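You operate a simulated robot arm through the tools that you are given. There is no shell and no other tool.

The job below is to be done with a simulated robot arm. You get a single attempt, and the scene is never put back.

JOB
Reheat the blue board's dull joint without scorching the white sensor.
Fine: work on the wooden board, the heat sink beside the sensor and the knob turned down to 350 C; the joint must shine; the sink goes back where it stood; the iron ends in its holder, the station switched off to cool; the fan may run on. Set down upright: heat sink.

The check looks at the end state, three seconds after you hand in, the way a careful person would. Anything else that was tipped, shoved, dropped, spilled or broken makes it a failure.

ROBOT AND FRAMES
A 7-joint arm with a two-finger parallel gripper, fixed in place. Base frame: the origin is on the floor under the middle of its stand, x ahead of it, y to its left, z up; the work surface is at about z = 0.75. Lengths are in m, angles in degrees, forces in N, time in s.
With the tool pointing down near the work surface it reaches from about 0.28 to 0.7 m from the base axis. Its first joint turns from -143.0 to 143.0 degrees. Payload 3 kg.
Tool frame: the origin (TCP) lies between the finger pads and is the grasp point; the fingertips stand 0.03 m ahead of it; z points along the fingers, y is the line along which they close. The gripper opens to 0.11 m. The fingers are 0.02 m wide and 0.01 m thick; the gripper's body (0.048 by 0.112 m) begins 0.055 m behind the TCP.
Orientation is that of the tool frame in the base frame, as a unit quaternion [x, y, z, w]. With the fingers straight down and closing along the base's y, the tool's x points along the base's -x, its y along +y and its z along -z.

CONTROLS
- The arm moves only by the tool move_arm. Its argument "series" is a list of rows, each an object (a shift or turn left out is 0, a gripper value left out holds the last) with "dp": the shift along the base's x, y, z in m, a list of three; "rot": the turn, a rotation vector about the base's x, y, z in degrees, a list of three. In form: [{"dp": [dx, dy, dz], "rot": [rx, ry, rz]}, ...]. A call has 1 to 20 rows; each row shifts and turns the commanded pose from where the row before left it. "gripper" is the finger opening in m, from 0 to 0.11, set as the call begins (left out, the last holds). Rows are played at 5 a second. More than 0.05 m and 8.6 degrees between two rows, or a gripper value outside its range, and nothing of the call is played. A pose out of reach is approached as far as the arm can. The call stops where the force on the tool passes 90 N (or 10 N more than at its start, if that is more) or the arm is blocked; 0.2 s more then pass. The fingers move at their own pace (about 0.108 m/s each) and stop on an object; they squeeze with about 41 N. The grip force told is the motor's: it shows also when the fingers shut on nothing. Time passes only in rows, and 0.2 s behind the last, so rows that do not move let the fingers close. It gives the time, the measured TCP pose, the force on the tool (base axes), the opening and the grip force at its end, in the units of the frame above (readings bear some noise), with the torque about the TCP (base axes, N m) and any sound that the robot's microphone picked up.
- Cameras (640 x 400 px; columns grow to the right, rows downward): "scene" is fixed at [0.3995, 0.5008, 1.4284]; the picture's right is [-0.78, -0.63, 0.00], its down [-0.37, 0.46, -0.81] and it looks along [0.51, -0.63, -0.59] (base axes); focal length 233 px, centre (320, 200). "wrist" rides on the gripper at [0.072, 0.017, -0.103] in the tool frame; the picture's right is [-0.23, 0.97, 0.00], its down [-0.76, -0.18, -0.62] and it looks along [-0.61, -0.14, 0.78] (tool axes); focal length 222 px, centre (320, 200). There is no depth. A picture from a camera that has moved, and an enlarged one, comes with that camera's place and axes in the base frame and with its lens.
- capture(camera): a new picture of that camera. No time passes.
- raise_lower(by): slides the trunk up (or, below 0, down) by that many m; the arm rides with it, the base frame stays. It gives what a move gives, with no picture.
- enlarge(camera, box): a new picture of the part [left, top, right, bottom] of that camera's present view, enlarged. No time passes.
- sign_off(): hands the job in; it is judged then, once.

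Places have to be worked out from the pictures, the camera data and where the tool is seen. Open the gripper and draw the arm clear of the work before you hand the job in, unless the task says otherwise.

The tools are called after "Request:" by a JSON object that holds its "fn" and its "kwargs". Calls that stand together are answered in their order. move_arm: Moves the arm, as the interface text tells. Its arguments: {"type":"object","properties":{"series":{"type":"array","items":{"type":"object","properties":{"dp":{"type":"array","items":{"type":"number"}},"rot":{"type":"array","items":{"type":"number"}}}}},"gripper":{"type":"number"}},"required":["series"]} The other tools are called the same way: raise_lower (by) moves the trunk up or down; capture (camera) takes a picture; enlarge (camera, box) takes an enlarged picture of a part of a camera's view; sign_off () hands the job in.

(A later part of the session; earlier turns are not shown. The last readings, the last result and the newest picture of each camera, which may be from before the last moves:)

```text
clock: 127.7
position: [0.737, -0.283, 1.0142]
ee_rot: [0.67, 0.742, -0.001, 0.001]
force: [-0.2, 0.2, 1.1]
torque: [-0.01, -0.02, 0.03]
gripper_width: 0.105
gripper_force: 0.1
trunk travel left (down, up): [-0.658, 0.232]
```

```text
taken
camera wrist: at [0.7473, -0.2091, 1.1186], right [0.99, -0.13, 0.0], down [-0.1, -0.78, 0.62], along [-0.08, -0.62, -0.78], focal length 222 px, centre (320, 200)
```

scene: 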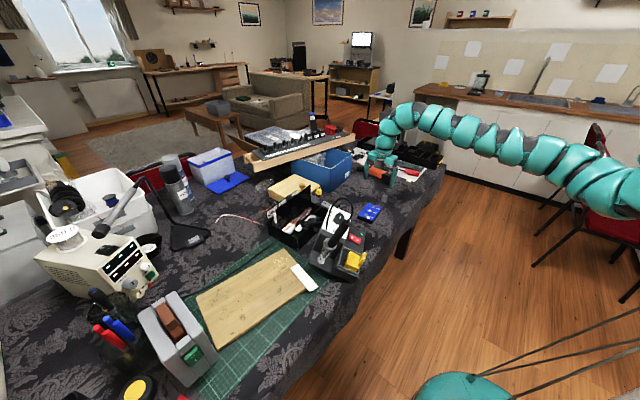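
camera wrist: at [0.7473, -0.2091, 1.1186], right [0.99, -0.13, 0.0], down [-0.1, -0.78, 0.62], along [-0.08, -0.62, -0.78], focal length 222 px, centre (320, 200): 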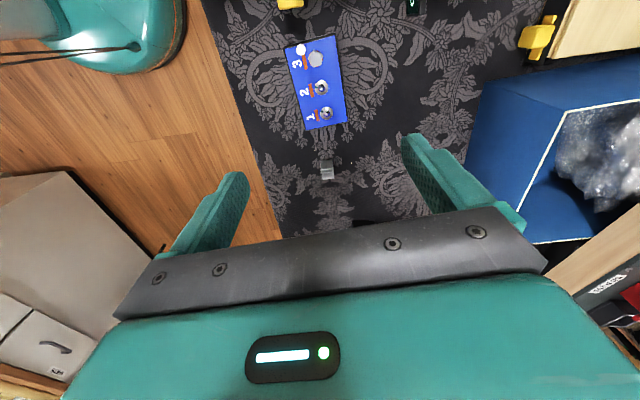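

Aligned over the board's centre. I descend to grip height.

Request:
{"fn": "move_arm", "kwargs": {"series": [{"dp": [0, 0, -0.045]}, {"dp": [0, 0, -0.045]}, {"dp": [0, 0, -0.045]}, {"dp": [0, 0, -0.045]}, {"dp": [0, 0, -0.03]}, {"dp": [0, 0, -0.01]}, {"dp": [0, 0, 0]}], "gripper": 0.105}}

Request:
{"fn": "capture", "kwargs": {"camera": "wrist"}}

Request:
{"fn": "enlarge", "kwargs": {"camera": "scene", "box": [320, 150, 420, 250]}}

```text
clock: 129.2
position: [0.7361, -0.2831, 0.7945]
ee_rot: [0.67, 0.742, -0.001, 0.001]
force: [-0.5, 0.0, -0.2]
torque: [0.01, -0.01, 0.01]
gripper_width: 0.1054
gripper_force: 0.1
trunk travel left (down, up): [-0.658, 0.232]
```

```text
taken
camera wrist: at [0.746, -0.209, 0.8982], right [0.99, -0.13, 0.0], down [-0.1, -0.78, 0.62], along [-0.08, -0.62, -0.78], focal length 222 px, centre (320, 200)
```

wrist: 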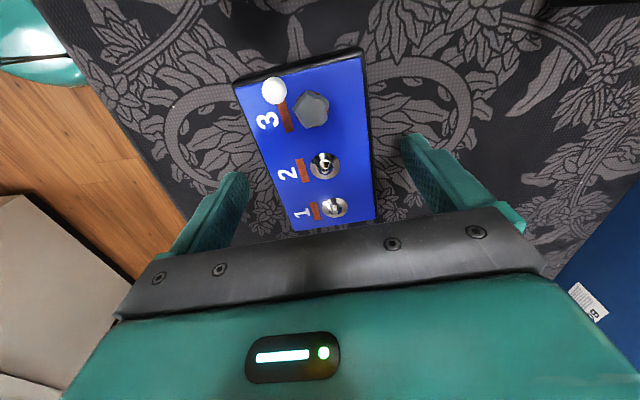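

```text
4.00 times, centred on (370, 200) of scene
camera zoom: at [0.3995, 0.5008, 1.4284], right [-0.78, -0.63, 0.0], down [-0.37, 0.46, -0.81], along [0.51, -0.63, -0.59], focal length 931 px, centre (120, 200)
```

zoom: 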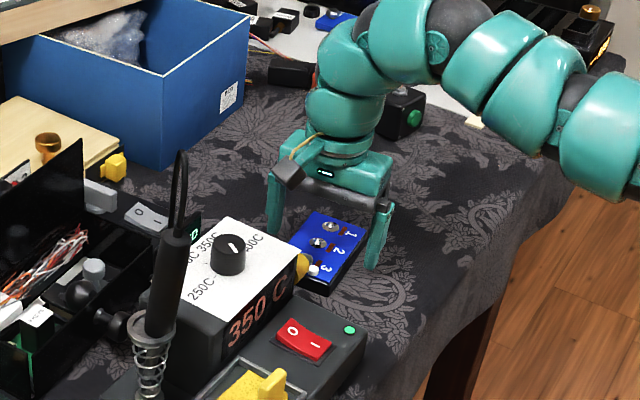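

Straddling well. I go 1 cm lower and close on the board.

Request:
{"fn": "move_arm", "kwargs": {"series": [{"dp": [0, 0, -0.005]}, {"dp": [0, 0, -0.0055]}, {"dp": [0, 0, 0]}], "gripper": 0.105}}

Request:
{"fn": "move_arm", "kwargs": {"series": [{"dp": [0, 0, 0]}, {"dp": [0, 0, 0]}, {"dp": [0, 0, 0]}], "gripper": 0.05}}

Request:
{"fn": "move_arm", "kwargs": {"series": [{"dp": [0, 0, 0.015]}, {"dp": [0, 0, 0.02]}, {"dp": [0, 0, 0.02]}, {"dp": [0, 0, 0]}], "gripper": 0.05}}

```text
clock: 130.1
position: [0.7371, -0.2827, 0.7825]
ee_rot: [0.669, 0.743, -0.001, 0.0]
force: [0.7, -0.6, 0.5]
torque: [-0.02, 0.01, 0.04]
gripper_width: 0.1051
gripper_force: 0.1
trunk travel left (down, up): [-0.658, 0.232]
```

```text
clock: 130.8
position: [0.7363, -0.2827, 0.7838]
ee_rot: [0.669, 0.743, 0.0, 0.001]
force: [-0.1, -0.7, 0.7]
torque: [0.11, 0.08, -0.02]
gripper_width: 0.0712
gripper_force: 41.0
trunk travel left (down, up): [-0.658, 0.232]
```

```text
clock: 131.8
position: [0.7363, -0.2845, 0.8391]
ee_rot: [0.67, 0.743, 0.0, 0.0]
force: [-0.4, -0.3, -0.9]
torque: [0.0, 0.01, -0.01]
gripper_width: 0.071
gripper_force: 41.2
trunk travel left (down, up): [-0.658, 0.232]
```

Board held at its centre. I rotate it to yaw 0 (long axis along x, joint 1 outward).

Request:
{"fn": "move_arm", "kwargs": {"series": [{"dp": [0.001, -0.001, 0], "rot": [0, 0, 8]}, {"dp": [0.001, -0.001, 0], "rot": [0, 0, 8]}, {"dp": [0.001, -0.001, 0], "rot": [0, 0, 8]}, {"dp": [0.001, -0.001, 0], "rot": [0, 0, 8]}, {"dp": [0.001, -0.001, 0], "rot": [0, 0, 8]}, {"dp": [0.001, -0.001, 0], "rot": [0, 0, 8]}, {"dp": [0.001, 0, 0], "rot": [0, 0, 8]}, {"dp": [0.001, 0, 0], "rot": [0, 0, 8]}, {"dp": [0.001, 0, 0], "rot": [0, 0, 8]}, {"dp": [0.001, 0, 0], "rot": [0, 0, 8]}, {"rot": [0, 0, 4.2]}, {"dp": [0, 0, 0]}], "gripper": 0.05}}

Request:
{"fn": "move_arm", "kwargs": {"series": [{"dp": [0, 0, -0.02]}, {"dp": [0, 0, -0.02]}, {"dp": [0, 0, -0.01]}, {"dp": [0, 0, -0.004]}, {"dp": [0, 0, 0]}], "gripper": 0.05}}

Request:
{"fn": "capture", "kwargs": {"camera": "wrist"}}

```text
clock: 134.4
position: [0.7463, -0.2893, 0.8385]
ee_rot: [-0.002, 1.0, 0.001, 0.001]
force: [0.0, -0.3, -0.7]
torque: [-0.03, 0.02, 0.02]
gripper_width: 0.071
gripper_force: 40.7
trunk travel left (down, up): [-0.658, 0.232]
```

```text
clock: 135.7
position: [0.7466, -0.2888, 0.7856]
ee_rot: [-0.001, 1.0, 0.0, 0.0]
force: [0.6, -1.1, -1.6]
torque: [-0.01, 0.04, -0.01]
gripper_width: 0.0712
gripper_force: 40.9
trunk travel left (down, up): [-0.658, 0.232]
```

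```text
taken
camera wrist: at [0.6756, -0.2725, 0.8897], right [0.23, 0.97, 0.0], down [0.76, -0.18, 0.62], along [0.61, -0.14, -0.78], focal length 222 px, centre (320, 200)
```

wrist: 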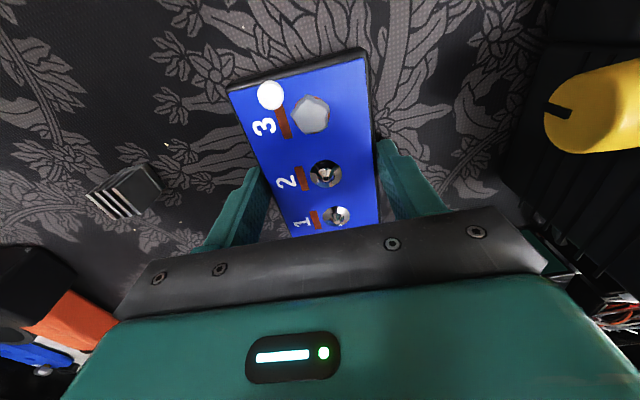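

Two more mm down, then release.

Request:
{"fn": "move_arm", "kwargs": {"series": [{"dp": [0, 0, -0.002]}, {"dp": [0, 0, 0]}], "gripper": 0.05}}

Request:
{"fn": "move_arm", "kwargs": {"series": [{"dp": [0, 0, 0]}, {"dp": [0, 0, 0]}], "gripper": 0.1}}

Request:
{"fn": "move_arm", "kwargs": {"series": [{"dp": [0, 0, 0.03]}, {"dp": [0, 0, 0.04]}, {"dp": [0, 0, 0.04]}, {"dp": [0, 0, 0]}], "gripper": 0.1}}

Request:
{"fn": "capture", "kwargs": {"camera": "wrist"}}

```text
clock: 136.2
position: [0.7478, -0.2893, 0.7847]
ee_rot: [0.0, 1.0, 0.0, 0.001]
force: [-0.2, -0.3, 1.4]
torque: [-0.02, 0.19, 0.0]
gripper_width: 0.0714
gripper_force: 40.7
trunk travel left (down, up): [-0.658, 0.232]
```

```text
clock: 136.8
position: [0.7473, -0.2886, 0.7843]
ee_rot: [0.0, 1.0, 0.0, 0.001]
force: [0.2, 0.0, -0.1]
torque: [-0.01, 0.0, -0.01]
gripper_width: 0.1001
gripper_force: 0.1
trunk travel left (down, up): [-0.658, 0.232]
```

```text
clock: 137.8
position: [0.748, -0.2881, 0.8931]
ee_rot: [-0.001, 1.0, 0.0, 0.0]
force: [-0.2, 0.4, -0.3]
torque: [0.0, -0.02, 0.0]
gripper_width: 0.1
gripper_force: 0.1
trunk travel left (down, up): [-0.658, 0.232]
```

```text
taken
camera wrist: at [0.6759, -0.2722, 0.9971], right [0.22, 0.97, 0.0], down [0.76, -0.18, 0.62], along [0.61, -0.14, -0.78], focal length 222 px, centre (320, 200)
```

wrist: 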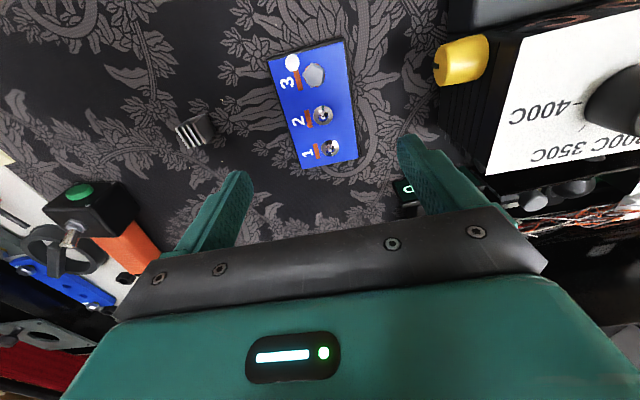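

Board now lies along x at (0.7475, -0.289). I raise the trunk for the leaned grip, come down and lean the tool 32° outward.

Request:
{"fn": "raise_lower", "kwargs": {"by": 0.16}}

Request:
{"fn": "move_arm", "kwargs": {"series": [{"dp": [-0.01, 0, -0.04]}, {"dp": [-0.01, 0, -0.04]}, {"dp": [0, 0, -0.03]}, {"rot": [0, -8, 0]}, {"rot": [0, -8, 0]}, {"rot": [0, -8, 0]}, {"rot": [0, -8, 0]}, {"dp": [0, 0, 0]}], "gripper": 0.1}}

Request:
{"fn": "capture", "kwargs": {"camera": "wrist"}}

```text
clock: 139.7
position: [0.7466, -0.2887, 1.0534]
ee_rot: [-0.002, 1.0, 0.001, 0.0]
force: [0.2, -0.3, 0.1]
torque: [-0.01, 0.01, -0.02]
gripper_width: 0.1
gripper_force: 0.1
trunk travel left (down, up): [-0.818, 0.072]
```

```text
clock: 141.5
position: [0.7264, -0.2895, 0.9438]
ee_rot: [-0.001, 0.961, -0.001, 0.277]
force: [0.7, 0.2, 0.4]
torque: [-0.02, 0.0, 0.02]
gripper_width: 0.0997
gripper_force: 0.2
trunk travel left (down, up): [-0.818, 0.072]
```

```text
taken
camera wrist: at [0.6118, -0.2727, 0.9932], right [0.19, 0.97, 0.12], down [0.31, -0.18, 0.93], along [0.93, -0.14, -0.34], focal length 222 px, centre (320, 200)
```

wrist: 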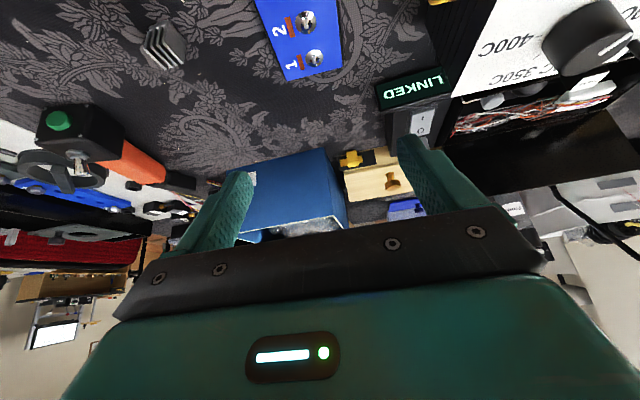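

Lean reached. I descend vertically over the board.

Request:
{"fn": "move_arm", "kwargs": {"series": [{"dp": [0, 0, -0.04]}, {"dp": [-0.001, 0, -0.04]}, {"dp": [-0.001, 0, -0.04]}, {"dp": [-0.001, 0, -0.02]}, {"dp": [0, 0, 0]}], "gripper": 0.1}}

Request:
{"fn": "capture", "kwargs": {"camera": "wrist"}}

Request:
{"fn": "enlarge", "kwargs": {"camera": "scene", "box": [330, 160, 430, 250]}}

```text
clock: 142.7
position: [0.7252, -0.29, 0.8033]
ee_rot: [-0.001, 0.961, -0.001, 0.277]
force: [-0.4, 0.1, -0.6]
torque: [-0.03, -0.01, -0.02]
gripper_width: 0.1
gripper_force: 0.1
trunk travel left (down, up): [-0.818, 0.072]
```

```text
taken
camera wrist: at [0.6097, -0.2729, 0.8528], right [0.19, 0.97, 0.12], down [0.31, -0.18, 0.93], along [0.93, -0.14, -0.34], focal length 222 px, centre (320, 200)
```

wrist: 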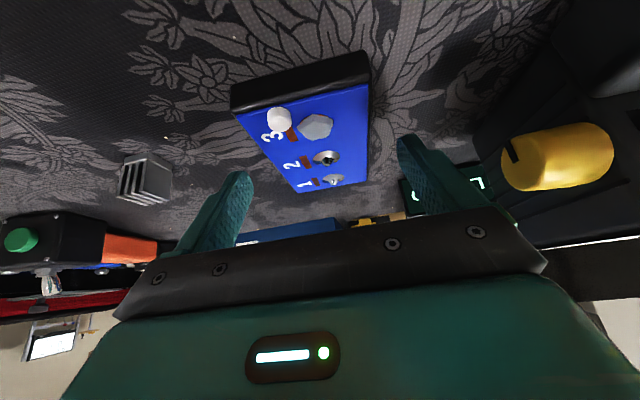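

```text
4.44 times, centred on (380, 205) of scene
camera zoom: at [0.3995, 0.5008, 1.4284], right [-0.78, -0.63, 0.0], down [-0.37, 0.46, -0.81], along [0.51, -0.63, -0.59], focal length 1035 px, centre (53, 178)
```

zoom: 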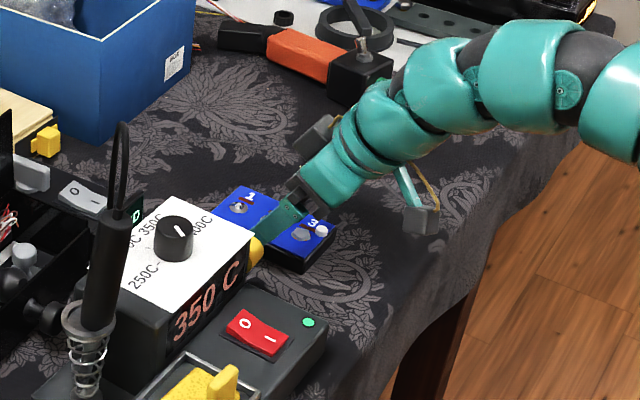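

Good. Down the last 19 mm and close.

Request:
{"fn": "move_arm", "kwargs": {"series": [{"dp": [0, 0, -0.01]}, {"dp": [0, 0, -0.006]}, {"dp": [0, 0, -0.002]}, {"dp": [0, 0, 0]}], "gripper": 0.1}}

Request:
{"fn": "move_arm", "kwargs": {"series": [{"dp": [0, 0, 0]}, {"dp": [0, 0, 0]}, {"dp": [0, 0, 0]}], "gripper": 0.05}}

Request:
{"fn": "enlarge", "kwargs": {"camera": "wrist", "box": [180, 40, 460, 240]}}

```text
clock: 143.7
position: [0.7264, -0.2883, 0.7849]
ee_rot: [-0.001, 0.961, 0.0, 0.277]
force: [0.3, 0.3, 1.3]
torque: [0.02, -0.03, 0.01]
gripper_width: 0.1001
gripper_force: 0.0
trunk travel left (down, up): [-0.818, 0.072]
```

```text
clock: 144.5
position: [0.7236, -0.2895, 0.7866]
ee_rot: [0.0, 0.961, 0.0, 0.276]
force: [-0.7, -1.1, 0.5]
torque: [-0.06, -0.08, -0.06]
gripper_width: 0.0711
gripper_force: 40.4
trunk travel left (down, up): [-0.818, 0.072]
```

```text
2.00 times, centred on (320, 140) of wrist
camera zoom: at [0.6091, -0.2725, 0.8352], right [0.19, 0.97, 0.12], down [0.31, -0.18, 0.93], along [0.93, -0.14, -0.34], focal length 444 px, centre (320, 320)
```

zoom: 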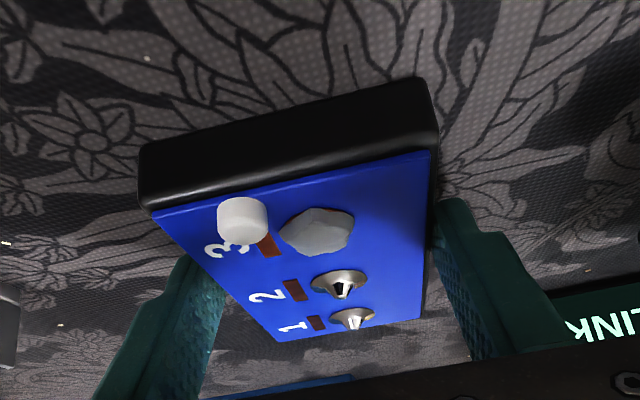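

Gripped. I lift and check that it stays level in the leaned grip.

Request:
{"fn": "move_arm", "kwargs": {"series": [{"dp": [0, 0, 0.015]}, {"dp": [0, 0, 0.03]}, {"dp": [0, 0, 0.04]}, {"dp": [0, 0, 0.04]}, {"dp": [0, 0, 0]}], "gripper": 0.05}}

Request:
{"fn": "enlarge", "kwargs": {"camera": "scene", "box": [330, 140, 430, 230]}}

Request:
{"fn": "enlarge", "kwargs": {"camera": "wrist", "box": [180, 40, 460, 240]}}

```text
clock: 145.7
position: [0.7241, -0.2893, 0.91]
ee_rot: [0.0, 0.961, 0.0, 0.276]
force: [0.3, 0.4, -1.0]
torque: [-0.01, 0.01, 0.01]
gripper_width: 0.0714
gripper_force: 41.2
trunk travel left (down, up): [-0.818, 0.072]
```

```text
4.44 times, centred on (380, 185) of scene
camera zoom: at [0.3995, 0.5008, 1.4284], right [-0.78, -0.63, 0.0], down [-0.37, 0.46, -0.81], along [0.51, -0.63, -0.59], focal length 1035 px, centre (53, 267)
```

zoom: 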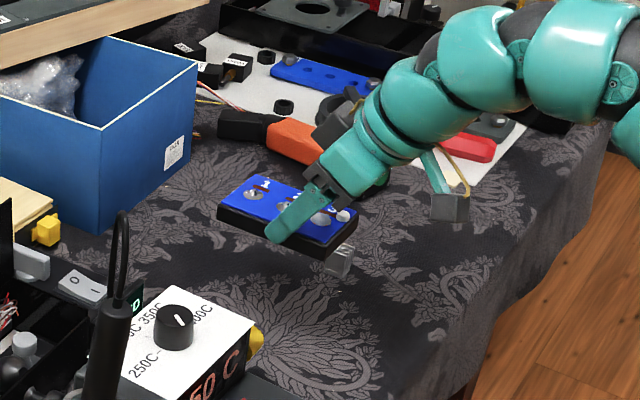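

```text
2.00 times, centred on (320, 140) of wrist
camera zoom: at [0.6083, -0.273, 0.9599], right [0.19, 0.97, 0.12], down [0.32, -0.18, 0.93], along [0.93, -0.14, -0.34], focal length 444 px, centre (320, 320)
```

zoom: 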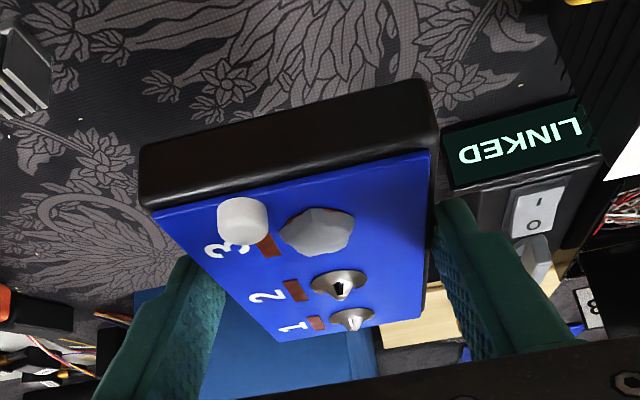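

Level and secure. The reach model says the leaned tool should travel on an arc about 0.87 m from the shoulder axis at z≈1.12. I first move outward and up.

Request:
{"fn": "move_arm", "kwargs": {"series": [{"dp": [0.028, 0, 0.035]}, {"dp": [0.028, 0, 0.035]}, {"dp": [0.028, 0, 0.035]}, {"dp": [0.028, 0.01, 0.035]}, {"dp": [0.028, 0.02, 0.035]}, {"dp": [0, 0, 0]}], "gripper": 0.05}}

Request:
{"fn": "capture", "kwargs": {"camera": "scene"}}

```text
clock: 147.1
position: [0.8645, -0.2586, 1.085]
ee_rot: [0.0, 0.961, 0.0, 0.276]
force: [-0.4, -0.1, -0.6]
torque: [0.02, 0.01, 0.0]
gripper_width: 0.0713
gripper_force: 41.4
trunk travel left (down, up): [-0.818, 0.072]
```

```text
taken
```

scene: 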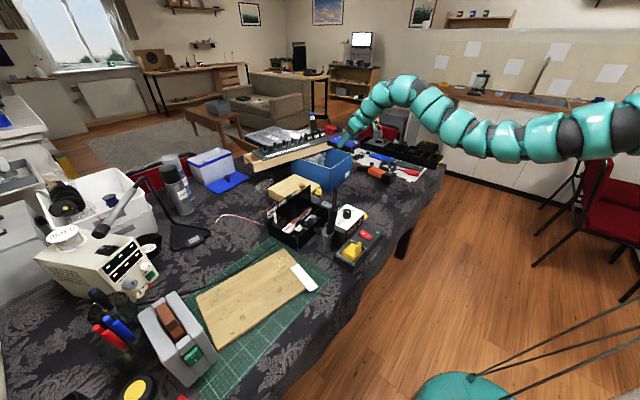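

No limits. I follow the arc left, first half.

Request:
{"fn": "move_arm", "kwargs": {"series": [{"dp": [0.004, 0.04, 0.012]}, {"dp": [0, 0.045, 0.012]}, {"dp": [0, 0.045, 0.011]}, {"dp": [-0.006, 0.045, 0]}, {"dp": [-0.008, 0.045, 0]}, {"dp": [-0.01, 0.045, 0]}, {"dp": [0, 0, 0]}], "gripper": 0.05}}

```text
clock: 148.7
position: [0.8457, 0.0043, 1.1202]
ee_rot: [0.0, 0.961, -0.001, 0.276]
force: [0.2, -0.2, -1.0]
torque: [-0.01, 0.04, 0.02]
gripper_width: 0.0711
gripper_force: 41.4
trunk travel left (down, up): [-0.818, 0.072]
```

Request:
{"fn": "move_arm", "kwargs": {"series": [{"dp": [-0.013, 0.045, 0]}, {"dp": [-0.017, 0.045, 0]}, {"dp": [-0.02, 0.04, 0], "rot": [0, 0, -3]}, {"dp": [-0.022, 0.04, 0], "rot": [0, 0, -3]}, {"dp": [-0.022, 0.04, 0], "rot": [0, 0, -4]}, {"dp": [0, 0, 0]}], "gripper": 0.05}}

Request:
{"fn": "capture", "kwargs": {"camera": "scene"}}

Request:
{"fn": "capture", "kwargs": {"camera": "wrist"}}

```text
clock: 150.1
position: [0.75, 0.2149, 1.1199]
ee_rot: [0.083, 0.958, -0.024, 0.274]
force: [0.5, -0.2, -1.4]
torque: [0.03, 0.04, -0.01]
gripper_width: 0.0712
gripper_force: 40.4
trunk travel left (down, up): [-0.818, 0.072]
```

```text
taken
```

scene: 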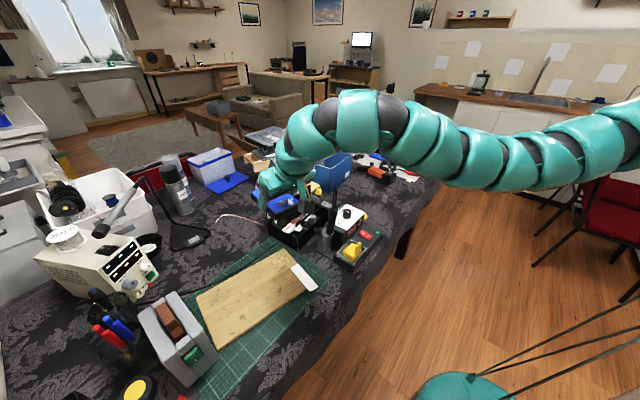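

```text
taken
camera wrist: at [0.6399, 0.2507, 1.1699], right [0.36, 0.93, 0.12], down [0.28, -0.23, 0.93], along [0.89, -0.3, -0.34], focal length 222 px, centre (320, 200)
```

wrist: 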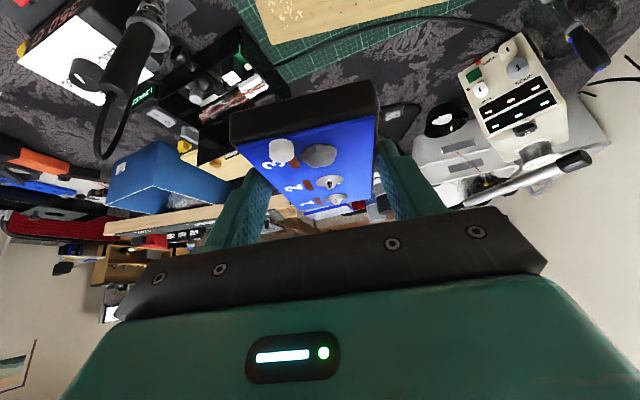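

Over the wooden board with no limits hit. I lower with the trunk to z≈0.86 and look.

Request:
{"fn": "raise_lower", "kwargs": {"by": -0.26}}

Request:
{"fn": "capture", "kwargs": {"camera": "scene"}}

Request:
{"fn": "capture", "kwargs": {"camera": "wrist"}}

Request:
{"fn": "enlarge", "kwargs": {"camera": "scene", "box": [190, 200, 350, 350]}}

```text
clock: 152.8
position: [0.751, 0.2145, 0.86]
ee_rot: [0.083, 0.957, -0.025, 0.276]
force: [-0.4, 0.8, -1.4]
torque: [0.01, 0.02, 0.03]
gripper_width: 0.0711
gripper_force: 41.3
trunk travel left (down, up): [-0.558, 0.332]
```

```text
taken
```

scene: 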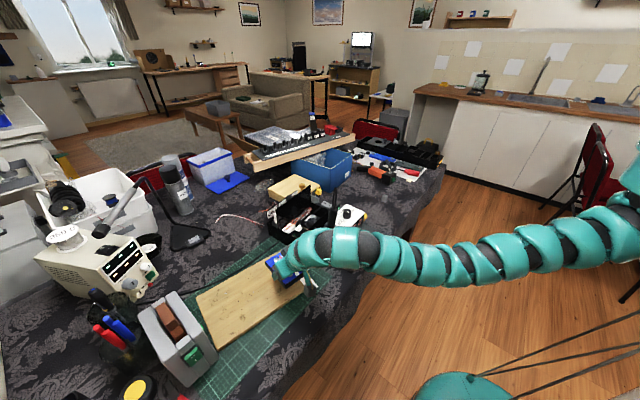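

```text
taken
camera wrist: at [0.6392, 0.2517, 0.9102], right [0.36, 0.93, 0.12], down [0.28, -0.23, 0.93], along [0.89, -0.3, -0.34], focal length 222 px, centre (320, 200)
```

wrist: 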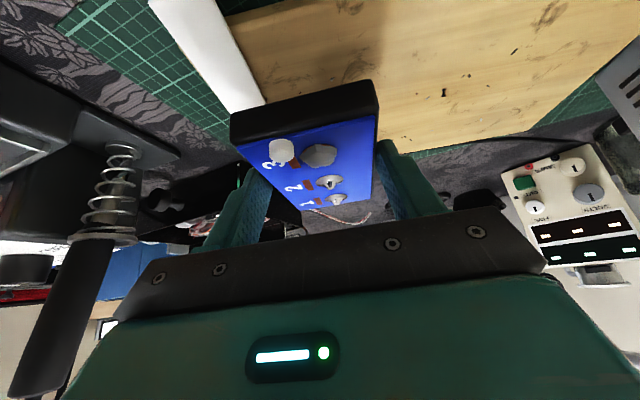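

```text
2.67 times, centred on (270, 275) of scene
camera zoom: at [0.3995, 0.5008, 1.4284], right [-0.78, -0.63, 0.0], down [-0.37, 0.46, -0.81], along [0.51, -0.63, -0.59], focal length 621 px, centre (453, 0)
```

zoom: 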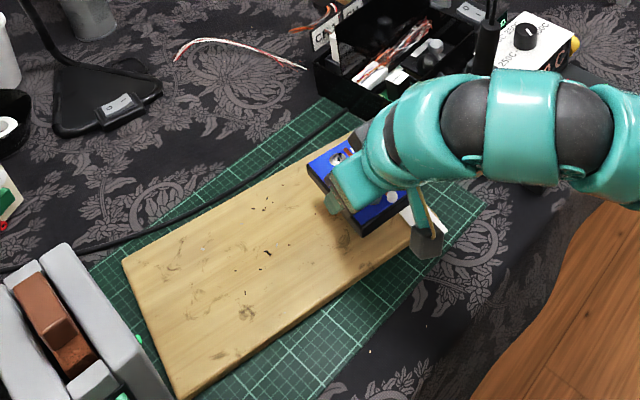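

I shift to the target spot (board centre ≈ (0.779, 0.225), clear of the white strip) and lower further.

Request:
{"fn": "move_arm", "kwargs": {"series": [{"dp": [0.0055, 0.0148, 0], "rot": [0, 0, -2]}, {"dp": [0, 0, -0.02]}, {"dp": [0, 0, -0.02]}, {"dp": [0, 0, 0]}], "gripper": 0.05}}

Request:
{"fn": "enlarge", "kwargs": {"camera": "scene", "box": [230, 220, 340, 310]}}

Request:
{"fn": "capture", "kwargs": {"camera": "wrist"}}

```text
clock: 153.8
position: [0.7548, 0.2308, 0.8202]
ee_rot: [0.1, 0.956, -0.029, 0.275]
force: [0.0, 0.3, -1.1]
torque: [0.0, 0.02, 0.0]
gripper_width: 0.071
gripper_force: 40.8
trunk travel left (down, up): [-0.558, 0.332]
```

```text
4.44 times, centred on (285, 265) of scene
camera zoom: at [0.3995, 0.5008, 1.4284], right [-0.78, -0.63, 0.0], down [-0.37, 0.46, -0.81], along [0.51, -0.63, -0.59], focal length 1035 px, centre (476, -89)
```

zoom: 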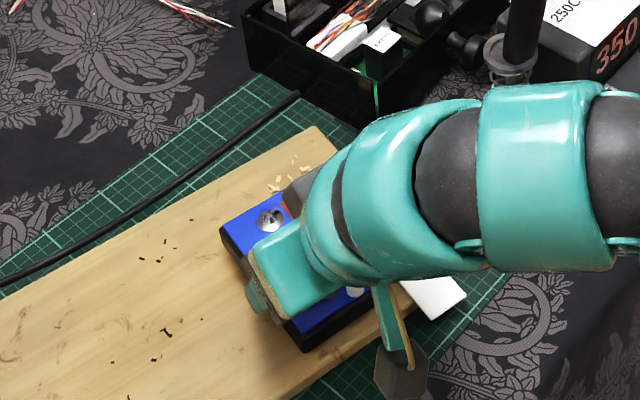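

```text
taken
camera wrist: at [0.6458, 0.2707, 0.8705], right [0.39, 0.91, 0.12], down [0.27, -0.24, 0.93], along [0.88, -0.33, -0.34], focal length 222 px, centre (320, 200)
```

wrist: 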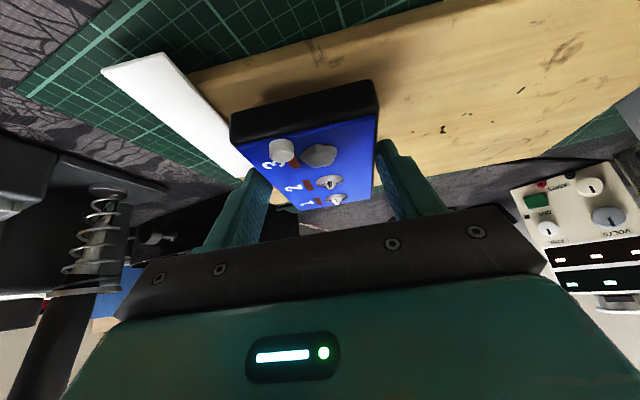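

The board will land ~1 cm inside the near edge and clear of the strip. I lower slowly to contact.

Request:
{"fn": "move_arm", "kwargs": {"series": [{"dp": [0, 0, -0.006]}, {"dp": [0, 0, -0.005]}, {"dp": [0, 0, 0]}], "gripper": 0.05}}

Request:
{"fn": "move_arm", "kwargs": {"series": [{"dp": [0, 0, -0.003]}, {"dp": [0, 0, 0]}], "gripper": 0.05}}

```text
clock: 154.6
position: [0.7553, 0.2289, 0.8093]
ee_rot: [0.099, 0.956, -0.029, 0.274]
force: [-0.1, 0.6, -1.2]
torque: [0.01, 0.02, 0.03]
gripper_width: 0.0712
gripper_force: 40.9
trunk travel left (down, up): [-0.558, 0.332]
```

```text
clock: 155.2
position: [0.7557, 0.2298, 0.8051]
ee_rot: [0.1, 0.956, -0.029, 0.275]
force: [0.1, -0.4, -1.6]
torque: [0.02, 0.01, 0.05]
gripper_width: 0.0712
gripper_force: 41.0
trunk travel left (down, up): [-0.558, 0.332]
```

Request:
{"fn": "move_arm", "kwargs": {"series": [{"dp": [0, 0, -0.003]}, {"dp": [0, 0, 0]}], "gripper": 0.05}}

Request:
{"fn": "capture", "kwargs": {"camera": "wrist"}}

```text
clock: 155.8
position: [0.7561, 0.2301, 0.8039]
ee_rot: [0.099, 0.956, -0.029, 0.275]
force: [2.3, -0.2, 2.2]
torque: [-0.08, -0.09, 0.04]
gripper_width: 0.0711
gripper_force: 41.1
trunk travel left (down, up): [-0.558, 0.332]
```

```text
taken
camera wrist: at [0.6461, 0.2703, 0.8537], right [0.39, 0.91, 0.12], down [0.27, -0.24, 0.93], along [0.88, -0.33, -0.34], focal length 222 px, centre (320, 200)
```

wrist: 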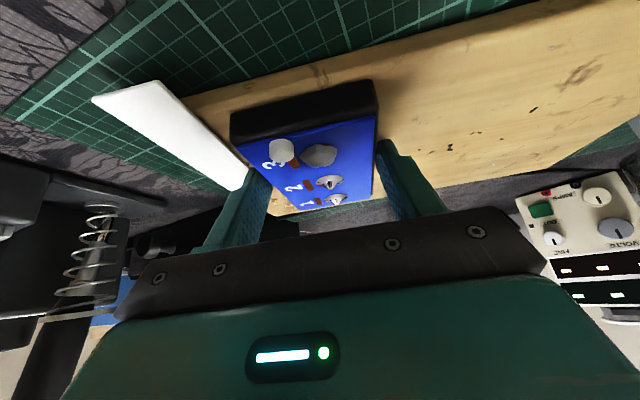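

The board rests on the wood, fully inside its edges. I release.

Request:
{"fn": "move_arm", "kwargs": {"series": [{"dp": [0, 0, 0]}, {"dp": [0, 0, 0]}], "gripper": 0.095}}

Request:
{"fn": "move_arm", "kwargs": {"series": [{"dp": [0, 0, 0.02]}, {"dp": [0, 0, 0.03]}, {"dp": [0, 0, 0.04]}, {"dp": [0, 0, 0.04]}, {"dp": [0, 0, 0]}], "gripper": 0.095}}

Request:
{"fn": "capture", "kwargs": {"camera": "wrist"}}

Request:
{"fn": "enlarge", "kwargs": {"camera": "scene", "box": [230, 220, 340, 310]}}

```text
clock: 156.3
position: [0.7551, 0.2307, 0.8038]
ee_rot: [0.1, 0.956, -0.03, 0.275]
force: [-0.8, 0.0, 0.0]
torque: [0.01, 0.0, 0.05]
gripper_width: 0.0949
gripper_force: 0.0
trunk travel left (down, up): [-0.558, 0.332]
```

```text
clock: 157.6
position: [0.7556, 0.2293, 0.9322]
ee_rot: [0.1, 0.956, -0.03, 0.274]
force: [-0.1, -0.1, 0.3]
torque: [0.0, -0.02, 0.0]
gripper_width: 0.0952
gripper_force: 0.0
trunk travel left (down, up): [-0.558, 0.332]
```

```text
taken
camera wrist: at [0.6456, 0.2701, 0.9831], right [0.39, 0.91, 0.12], down [0.27, -0.24, 0.93], along [0.88, -0.33, -0.34], focal length 222 px, centre (320, 200)
```

wrist: 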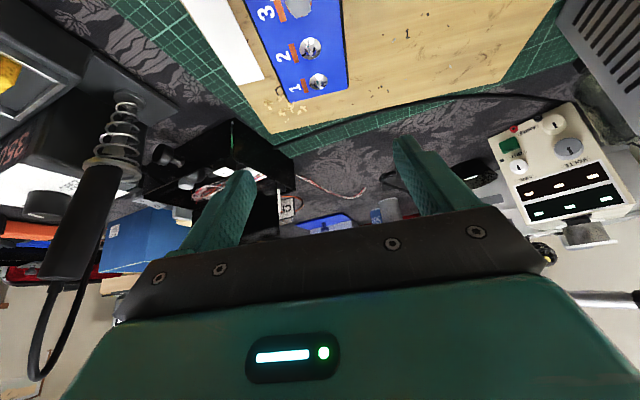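

```text
4.44 times, centred on (285, 265) of scene
camera zoom: at [0.3995, 0.5008, 1.4284], right [-0.78, -0.63, 0.0], down [-0.37, 0.46, -0.81], along [0.51, -0.63, -0.59], focal length 1035 px, centre (476, -89)
```

zoom: 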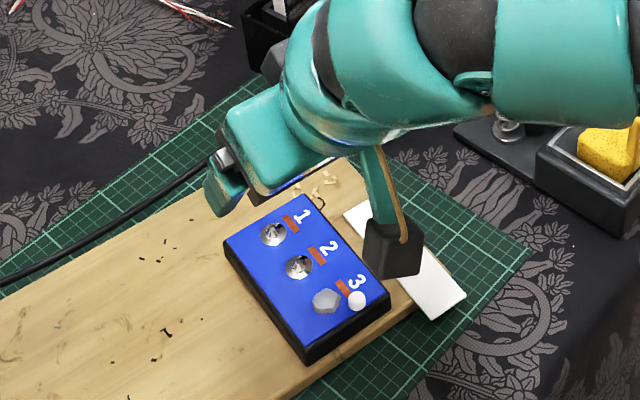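

The board lies on the wood: joint 3 at about (0.743, 0.238), the sensor at about (0.727, 0.223). Next the heat sink: I raise the trunk and follow the same arc back to the right with the leaned tool.

Request:
{"fn": "raise_lower", "kwargs": {"by": 0.2}}

Request:
{"fn": "move_arm", "kwargs": {"series": [{"dp": [0.02, -0.04, 0], "rot": [0, 0, 4]}, {"dp": [0.022, -0.04, 0], "rot": [0, 0, 4]}, {"dp": [0.02, -0.04, 0], "rot": [0, 0, 4]}, {"dp": [0.017, -0.045, 0]}, {"dp": [0.013, -0.045, 0]}, {"dp": [0.01, -0.045, 0]}, {"dp": [0.006, -0.045, 0]}, {"dp": [0.003, -0.045, 0]}, {"dp": [0.0, -0.045, 0]}, {"dp": [-0.003, -0.045, 0]}, {"dp": [-0.005, -0.045, 0]}, {"dp": [0, 0, 0]}], "gripper": 0.06}}

```text
clock: 159.7
position: [0.7556, 0.23, 1.1326]
ee_rot: [0.099, 0.956, -0.029, 0.274]
force: [-0.2, 0.6, -0.3]
torque: [0.02, -0.01, -0.01]
gripper_width: 0.0949
gripper_force: 0.0
trunk travel left (down, up): [-0.758, 0.132]
```

```text
clock: 162.3
position: [0.8592, -0.2511, 1.1332]
ee_rot: [-0.001, 0.961, -0.001, 0.275]
force: [-0.1, -1.5, 0.0]
torque: [0.0, -0.01, -0.01]
gripper_width: 0.0603
gripper_force: 0.1
trunk travel left (down, up): [-0.758, 0.132]
```

Now down toward the heat sink, keeping outward first and then coming in low.

Request:
{"fn": "move_arm", "kwargs": {"series": [{"dp": [0, -0.027, -0.028]}, {"dp": [0, -0.027, -0.028]}, {"dp": [0, -0.026, -0.028]}, {"dp": [-0.0025, -0.02, -0.03]}, {"dp": [-0.0025, -0.02, -0.03]}, {"dp": [-0.0025, -0.02, -0.03]}, {"dp": [-0.0025, -0.02, -0.03]}, {"dp": [-0.023, -0.003, -0.023]}, {"dp": [-0.023, -0.003, -0.023]}, {"dp": [-0.023, -0.003, -0.023]}, {"dp": [0, 0, 0]}], "gripper": 0.06}}

Request:
{"fn": "capture", "kwargs": {"camera": "wrist"}}

Request:
{"fn": "enlarge", "kwargs": {"camera": "scene", "box": [340, 130, 440, 230]}}

```text
clock: 164.7
position: [0.7782, -0.4192, 0.8593]
ee_rot: [0.0, 0.961, -0.001, 0.276]
force: [0.4, -0.3, 1.0]
torque: [0.0, -0.01, -0.02]
gripper_width: 0.0599
gripper_force: 0.0
trunk travel left (down, up): [-0.758, 0.132]
```

```text
taken
camera wrist: at [0.6632, -0.4034, 0.9093], right [0.19, 0.97, 0.12], down [0.32, -0.18, 0.93], along [0.93, -0.14, -0.34], focal length 222 px, centre (320, 200)
```

wrist: 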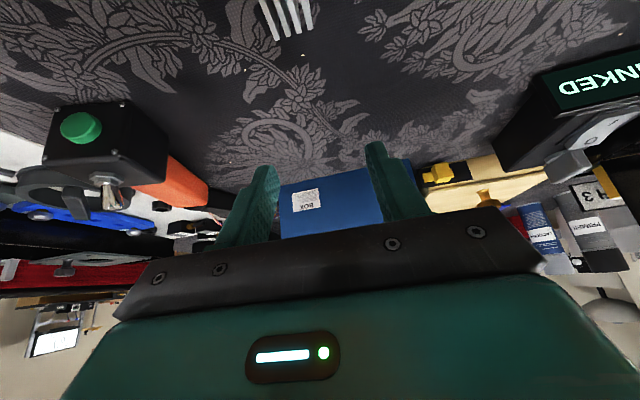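

```text
4.00 times, centred on (390, 180) of scene
camera zoom: at [0.3995, 0.5008, 1.4284], right [-0.78, -0.63, 0.0], down [-0.37, 0.46, -0.81], along [0.51, -0.63, -0.59], focal length 931 px, centre (40, 280)
```

zoom: 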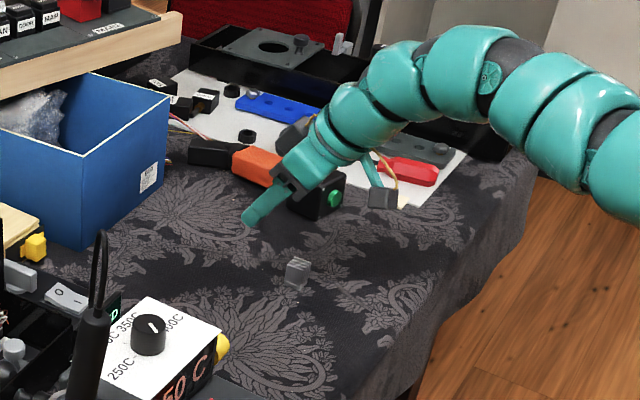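

Sink centre confirmed at (0.735, -0.420). I move in over it.

Request:
{"fn": "move_arm", "kwargs": {"series": [{"dp": [-0.028, 0, -0.01]}, {"dp": [-0.028, 0, -0.01]}, {"dp": [0, 0, 0]}], "gripper": 0.06}}

Request:
{"fn": "capture", "kwargs": {"camera": "wrist"}}

Request:
{"fn": "enlarge", "kwargs": {"camera": "scene", "box": [350, 150, 420, 220]}}

```text
clock: 165.5
position: [0.723, -0.4193, 0.84]
ee_rot: [0.0, 0.962, 0.0, 0.275]
force: [0.1, -0.1, -0.3]
torque: [-0.02, 0.03, 0.01]
gripper_width: 0.0601
gripper_force: 0.1
trunk travel left (down, up): [-0.758, 0.132]
```

```text
taken
camera wrist: at [0.6074, -0.4031, 0.8899], right [0.19, 0.97, 0.12], down [0.32, -0.18, 0.93], along [0.93, -0.14, -0.34], focal length 222 px, centre (320, 200)
```

wrist: 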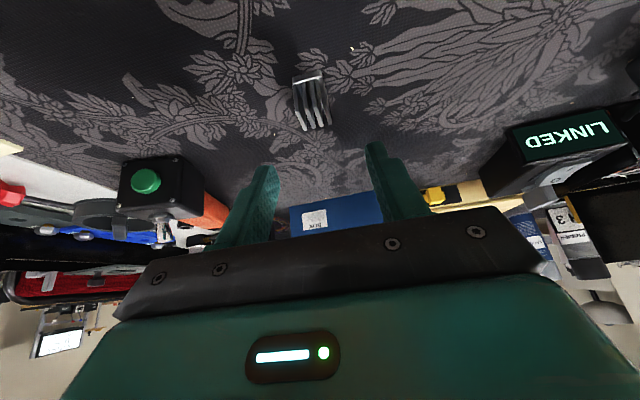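

```text
5.71 times, centred on (385, 185) of scene
camera zoom: at [0.3995, 0.5008, 1.4284], right [-0.78, -0.63, 0.0], down [-0.37, 0.46, -0.81], along [0.51, -0.63, -0.59], focal length 1330 px, centre (-51, 286)
```

zoom: 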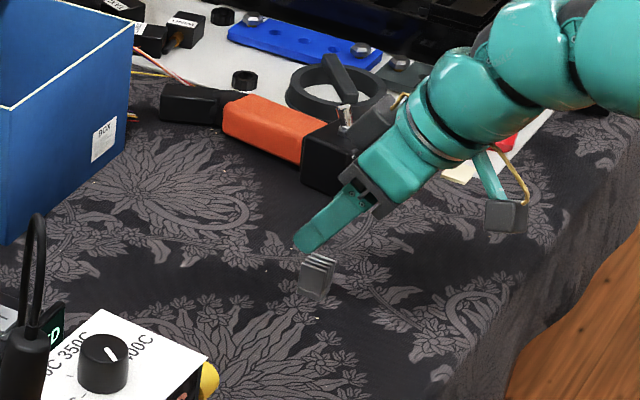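

Aligned as computed. I descend the last 5 cm and close on the sink.

Request:
{"fn": "move_arm", "kwargs": {"series": [{"dp": [-0.001, -0.0007, -0.02]}, {"dp": [-0.0007, 0, -0.02]}, {"dp": [0, 0, -0.011]}, {"dp": [0, 0, 0]}], "gripper": 0.06}}

Request:
{"fn": "capture", "kwargs": {"camera": "wrist"}}

Request:
{"fn": "enlarge", "kwargs": {"camera": "scene", "box": [350, 150, 420, 220]}}

```text
clock: 166.5
position: [0.7201, -0.4204, 0.7906]
ee_rot: [0.0, 0.961, -0.001, 0.275]
force: [0.0, 0.7, -0.3]
torque: [0.02, 0.03, -0.01]
gripper_width: 0.0601
gripper_force: 0.1
trunk travel left (down, up): [-0.758, 0.132]
```

```text
taken
camera wrist: at [0.6054, -0.4038, 0.8389], right [0.19, 0.97, 0.12], down [0.32, -0.18, 0.93], along [0.93, -0.14, -0.34], focal length 222 px, centre (320, 200)
```

wrist: 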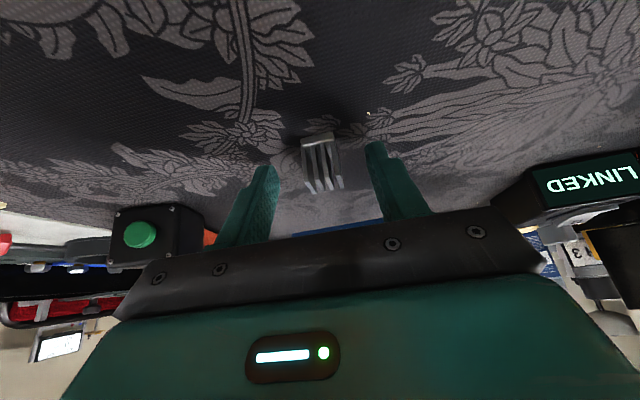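

```text
5.71 times, centred on (385, 185) of scene
camera zoom: at [0.3995, 0.5008, 1.4284], right [-0.78, -0.63, 0.0], down [-0.37, 0.46, -0.81], along [0.51, -0.63, -0.59], focal length 1330 px, centre (-51, 286)
```

zoom: 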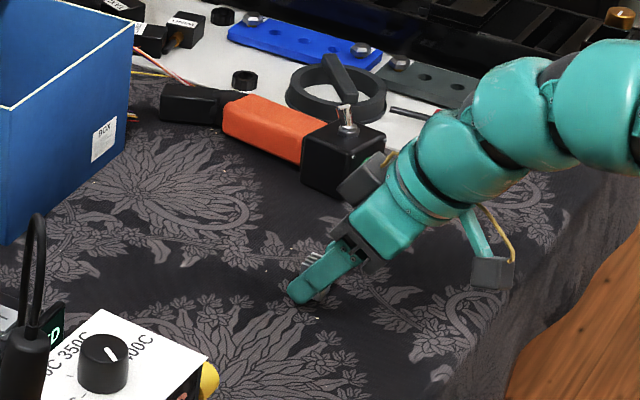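

The sink stands between the fingers. Slightly lower, then close.

Request:
{"fn": "move_arm", "kwargs": {"series": [{"dp": [0.001, 0, -0.003]}, {"dp": [0, 0, 0]}], "gripper": 0.06}}

Request:
{"fn": "move_arm", "kwargs": {"series": [{"dp": [0, 0, 0]}, {"dp": [0, 0, 0]}, {"dp": [0, 0, 0]}], "gripper": 0.01}}

Request:
{"fn": "capture", "kwargs": {"camera": "wrist"}}

```text
clock: 167.1
position: [0.7225, -0.4202, 0.7852]
ee_rot: [-0.001, 0.961, -0.001, 0.276]
force: [-0.6, 0.5, 0.1]
torque: [-0.03, -0.01, 0.02]
gripper_width: 0.0599
gripper_force: 0.1
trunk travel left (down, up): [-0.758, 0.132]
```

```text
clock: 167.9
position: [0.7233, -0.4198, 0.7859]
ee_rot: [0.0, 0.961, -0.001, 0.277]
force: [0.6, 0.1, 0.1]
torque: [0.02, -0.03, 0.01]
gripper_width: 0.0211
gripper_force: 41.2
trunk travel left (down, up): [-0.758, 0.132]
```

```text
taken
camera wrist: at [0.6067, -0.4037, 0.8362], right [0.19, 0.97, 0.12], down [0.31, -0.18, 0.93], along [0.93, -0.14, -0.34], focal length 222 px, centre (320, 200)
```

wrist: 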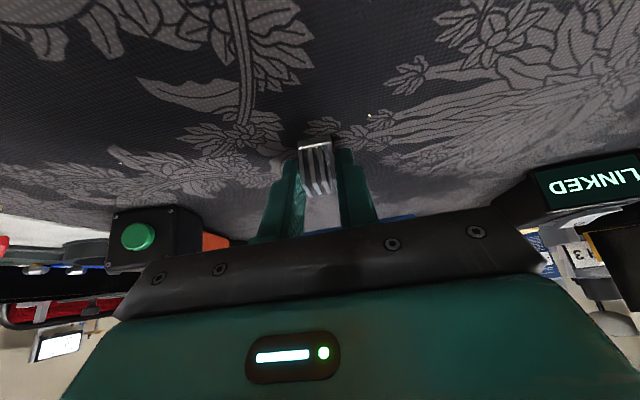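

Sink gripped (0.021 m); I note this pose (0.723, -0.420, 0.786, yaw 0, lean 32°) for putting it back. I lift and retrace the path.

Request:
{"fn": "move_arm", "kwargs": {"series": [{"dp": [0, 0, 0.015]}, {"dp": [0, 0, 0.03]}, {"dp": [0.028, 0, 0.015]}, {"dp": [0.028, 0, 0.015]}, {"dp": [0.024, 0.003, 0.023]}, {"dp": [0.024, 0.003, 0.023]}, {"dp": [0.023, 0.004, 0.023]}, {"dp": [0.003, 0.02, 0.03]}, {"dp": [0.003, 0.02, 0.03]}, {"dp": [0.002, 0.02, 0.03]}, {"dp": [0, 0.02, 0.03]}, {"dp": [0, 0.026, 0.028]}, {"dp": [0, 0.027, 0.028]}, {"dp": [0, 0.027, 0.028]}, {"dp": [0, 0, 0]}], "gripper": 0.01}}

Request:
{"fn": "capture", "kwargs": {"camera": "wrist"}}

```text
clock: 171.1
position: [0.8574, -0.2512, 1.1328]
ee_rot: [0.0, 0.961, 0.0, 0.276]
force: [-0.2, 0.1, -0.8]
torque: [0.01, 0.04, 0.0]
gripper_width: 0.0214
gripper_force: 40.7
trunk travel left (down, up): [-0.758, 0.132]
```

```text
taken
camera wrist: at [0.7413, -0.2345, 1.1838], right [0.19, 0.97, 0.12], down [0.32, -0.18, 0.93], along [0.93, -0.14, -0.34], focal length 222 px, centre (320, 200)
```

wrist: 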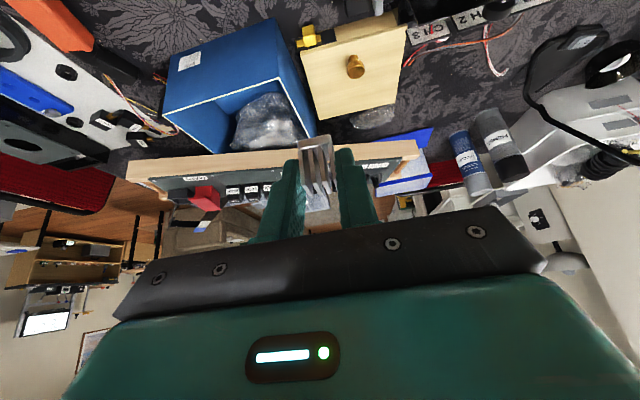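

Sink secure. I follow the arc left again with it.

Request:
{"fn": "move_arm", "kwargs": {"series": [{"dp": [0.005, 0.045, 0]}, {"dp": [0.003, 0.045, 0]}, {"dp": [0, 0.045, 0]}, {"dp": [-0.003, 0.045, 0]}, {"dp": [-0.006, 0.045, 0]}, {"dp": [-0.01, 0.045, 0]}, {"dp": [-0.013, 0.045, 0]}, {"dp": [-0.017, 0.045, 0]}, {"dp": [-0.02, 0.04, 0], "rot": [0, 0, -4]}, {"dp": [-0.022, 0.035, 0], "rot": [0, 0, -4]}, {"dp": [-0.02, 0.025, 0], "rot": [0, 0, -4]}, {"dp": [0, 0, 0]}], "gripper": 0.01}}

Request:
{"fn": "raise_lower", "kwargs": {"by": -0.2}}

Request:
{"fn": "capture", "kwargs": {"camera": "wrist"}}

Request:
{"fn": "enlarge", "kwargs": {"camera": "scene", "box": [230, 200, 350, 310]}}

```text
clock: 173.7
position: [0.7542, 0.2098, 1.1345]
ee_rot: [0.1, 0.956, -0.029, 0.274]
force: [-0.1, 0.1, -0.3]
torque: [0.01, 0.0, 0.0]
gripper_width: 0.0213
gripper_force: 41.0
trunk travel left (down, up): [-0.758, 0.132]
```

```text
clock: 175.9
position: [0.7536, 0.2101, 0.9353]
ee_rot: [0.1, 0.956, -0.03, 0.275]
force: [1.3, 0.9, -0.9]
torque: [0.01, -0.01, 0.02]
gripper_width: 0.021
gripper_force: 41.3
trunk travel left (down, up): [-0.558, 0.332]
```

```text
taken
camera wrist: at [0.644, 0.2507, 0.9849], right [0.39, 0.91, 0.12], down [0.27, -0.24, 0.93], along [0.88, -0.33, -0.34], focal length 222 px, centre (320, 200)
```

wrist: 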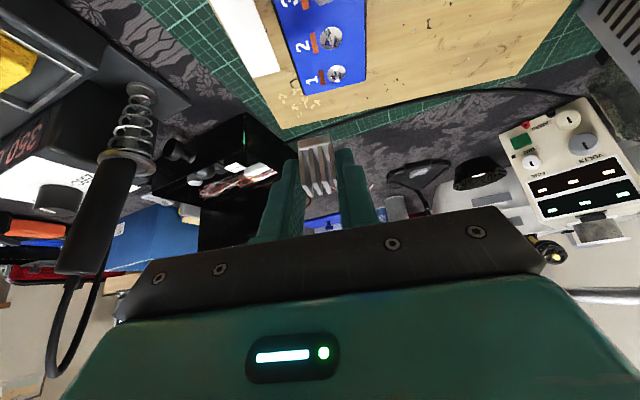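

```text
3.64 times, centred on (290, 255) of scene
camera zoom: at [0.3995, 0.5008, 1.4284], right [-0.78, -0.63, 0.0], down [-0.37, 0.46, -0.81], along [0.51, -0.63, -0.59], focal length 847 px, centre (429, 0)
```

zoom: 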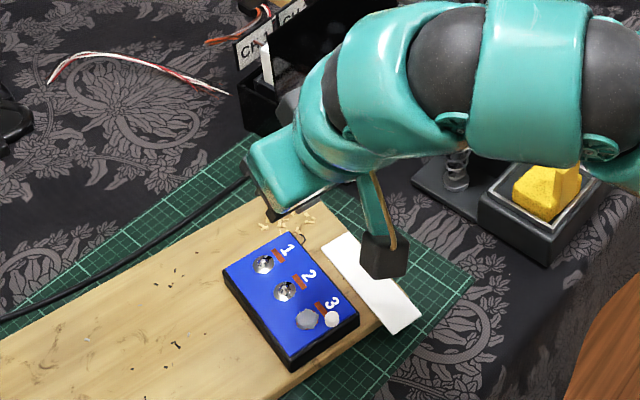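

I move to above the target spot beside the sensor, at z≈0.865.

Request:
{"fn": "move_arm", "kwargs": {"series": [{"dp": [-0.007, -0.001, -0.023]}, {"dp": [-0.007, -0.001, -0.023]}, {"dp": [-0.0065, -0.0004, -0.022]}, {"dp": [0, 0, 0]}], "gripper": 0.01}}

Request:
{"fn": "enlarge", "kwargs": {"camera": "wrist", "box": [180, 20, 460, 240]}}

Request:
{"fn": "enlarge", "kwargs": {"camera": "scene", "box": [250, 230, 330, 310]}}

```text
clock: 176.9
position: [0.7343, 0.2077, 0.8661]
ee_rot: [0.099, 0.956, -0.03, 0.275]
force: [-0.6, -0.8, -0.1]
torque: [0.02, -0.02, 0.02]
gripper_width: 0.021
gripper_force: 40.8
trunk travel left (down, up): [-0.558, 0.332]
```

```text
1.82 times, centred on (320, 130) of wrist
camera zoom: at [0.6237, 0.249, 0.9161], right [0.39, 0.91, 0.12], down [0.27, -0.24, 0.93], along [0.88, -0.33, -0.34], focal length 404 px, centre (320, 327)
```

zoom: 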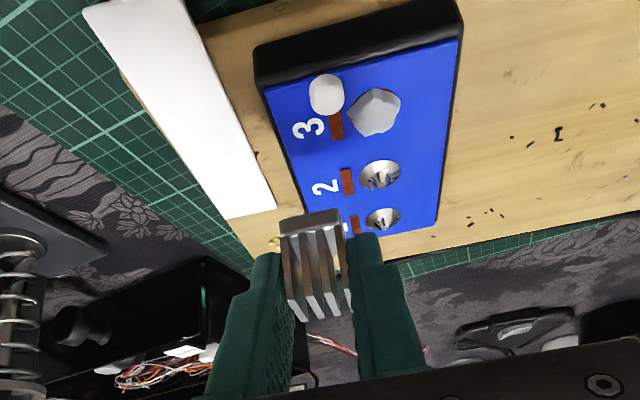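

```text
5.00 times, centred on (290, 270) of scene
camera zoom: at [0.3995, 0.5008, 1.4284], right [-0.78, -0.63, 0.0], down [-0.37, 0.46, -0.81], along [0.51, -0.63, -0.59], focal length 1164 px, centre (470, -150)
```

zoom: 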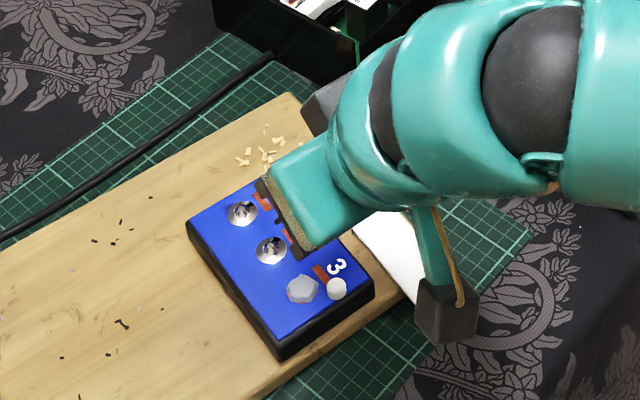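

Positions agree within 2 mm. I lower toward the board, then by small steps to contact.

Request:
{"fn": "move_arm", "kwargs": {"series": [{"dp": [0, 0.0015, -0.02]}, {"dp": [0, 0, -0.016]}, {"dp": [0, 0, 0]}], "gripper": 0.01}}

Request:
{"fn": "enlarge", "kwargs": {"camera": "wrist", "box": [180, 20, 460, 240]}}

Request:
{"fn": "enlarge", "kwargs": {"camera": "scene", "box": [250, 230, 330, 310]}}

```text
clock: 177.7
position: [0.7331, 0.2109, 0.8309]
ee_rot: [0.099, 0.956, -0.029, 0.275]
force: [-0.5, 0.0, 0.3]
torque: [-0.02, -0.01, -0.01]
gripper_width: 0.0214
gripper_force: 41.0
trunk travel left (down, up): [-0.558, 0.332]
```

```text
1.82 times, centred on (320, 130) of wrist
camera zoom: at [0.6237, 0.2508, 0.8805], right [0.39, 0.91, 0.12], down [0.27, -0.24, 0.93], along [0.88, -0.33, -0.34], focal length 404 px, centre (320, 327)
```

zoom: 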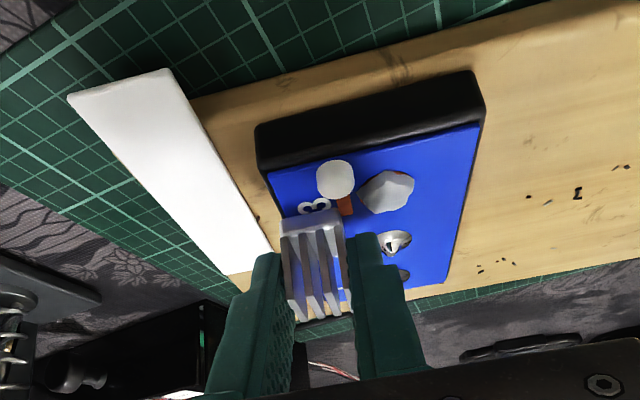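

```text
5.00 times, centred on (290, 270) of scene
camera zoom: at [0.3995, 0.5008, 1.4284], right [-0.78, -0.63, 0.0], down [-0.37, 0.46, -0.81], along [0.51, -0.63, -0.59], focal length 1164 px, centre (470, -150)
```

zoom: 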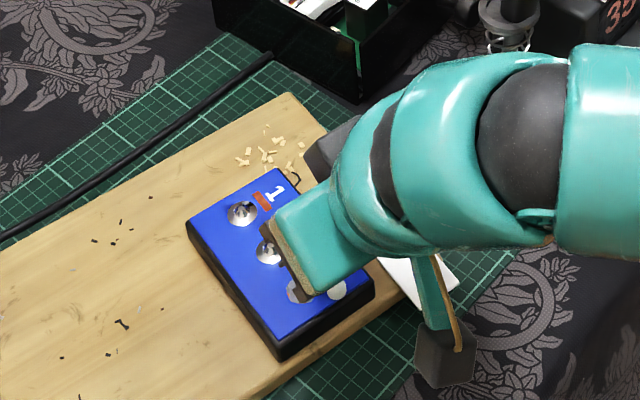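

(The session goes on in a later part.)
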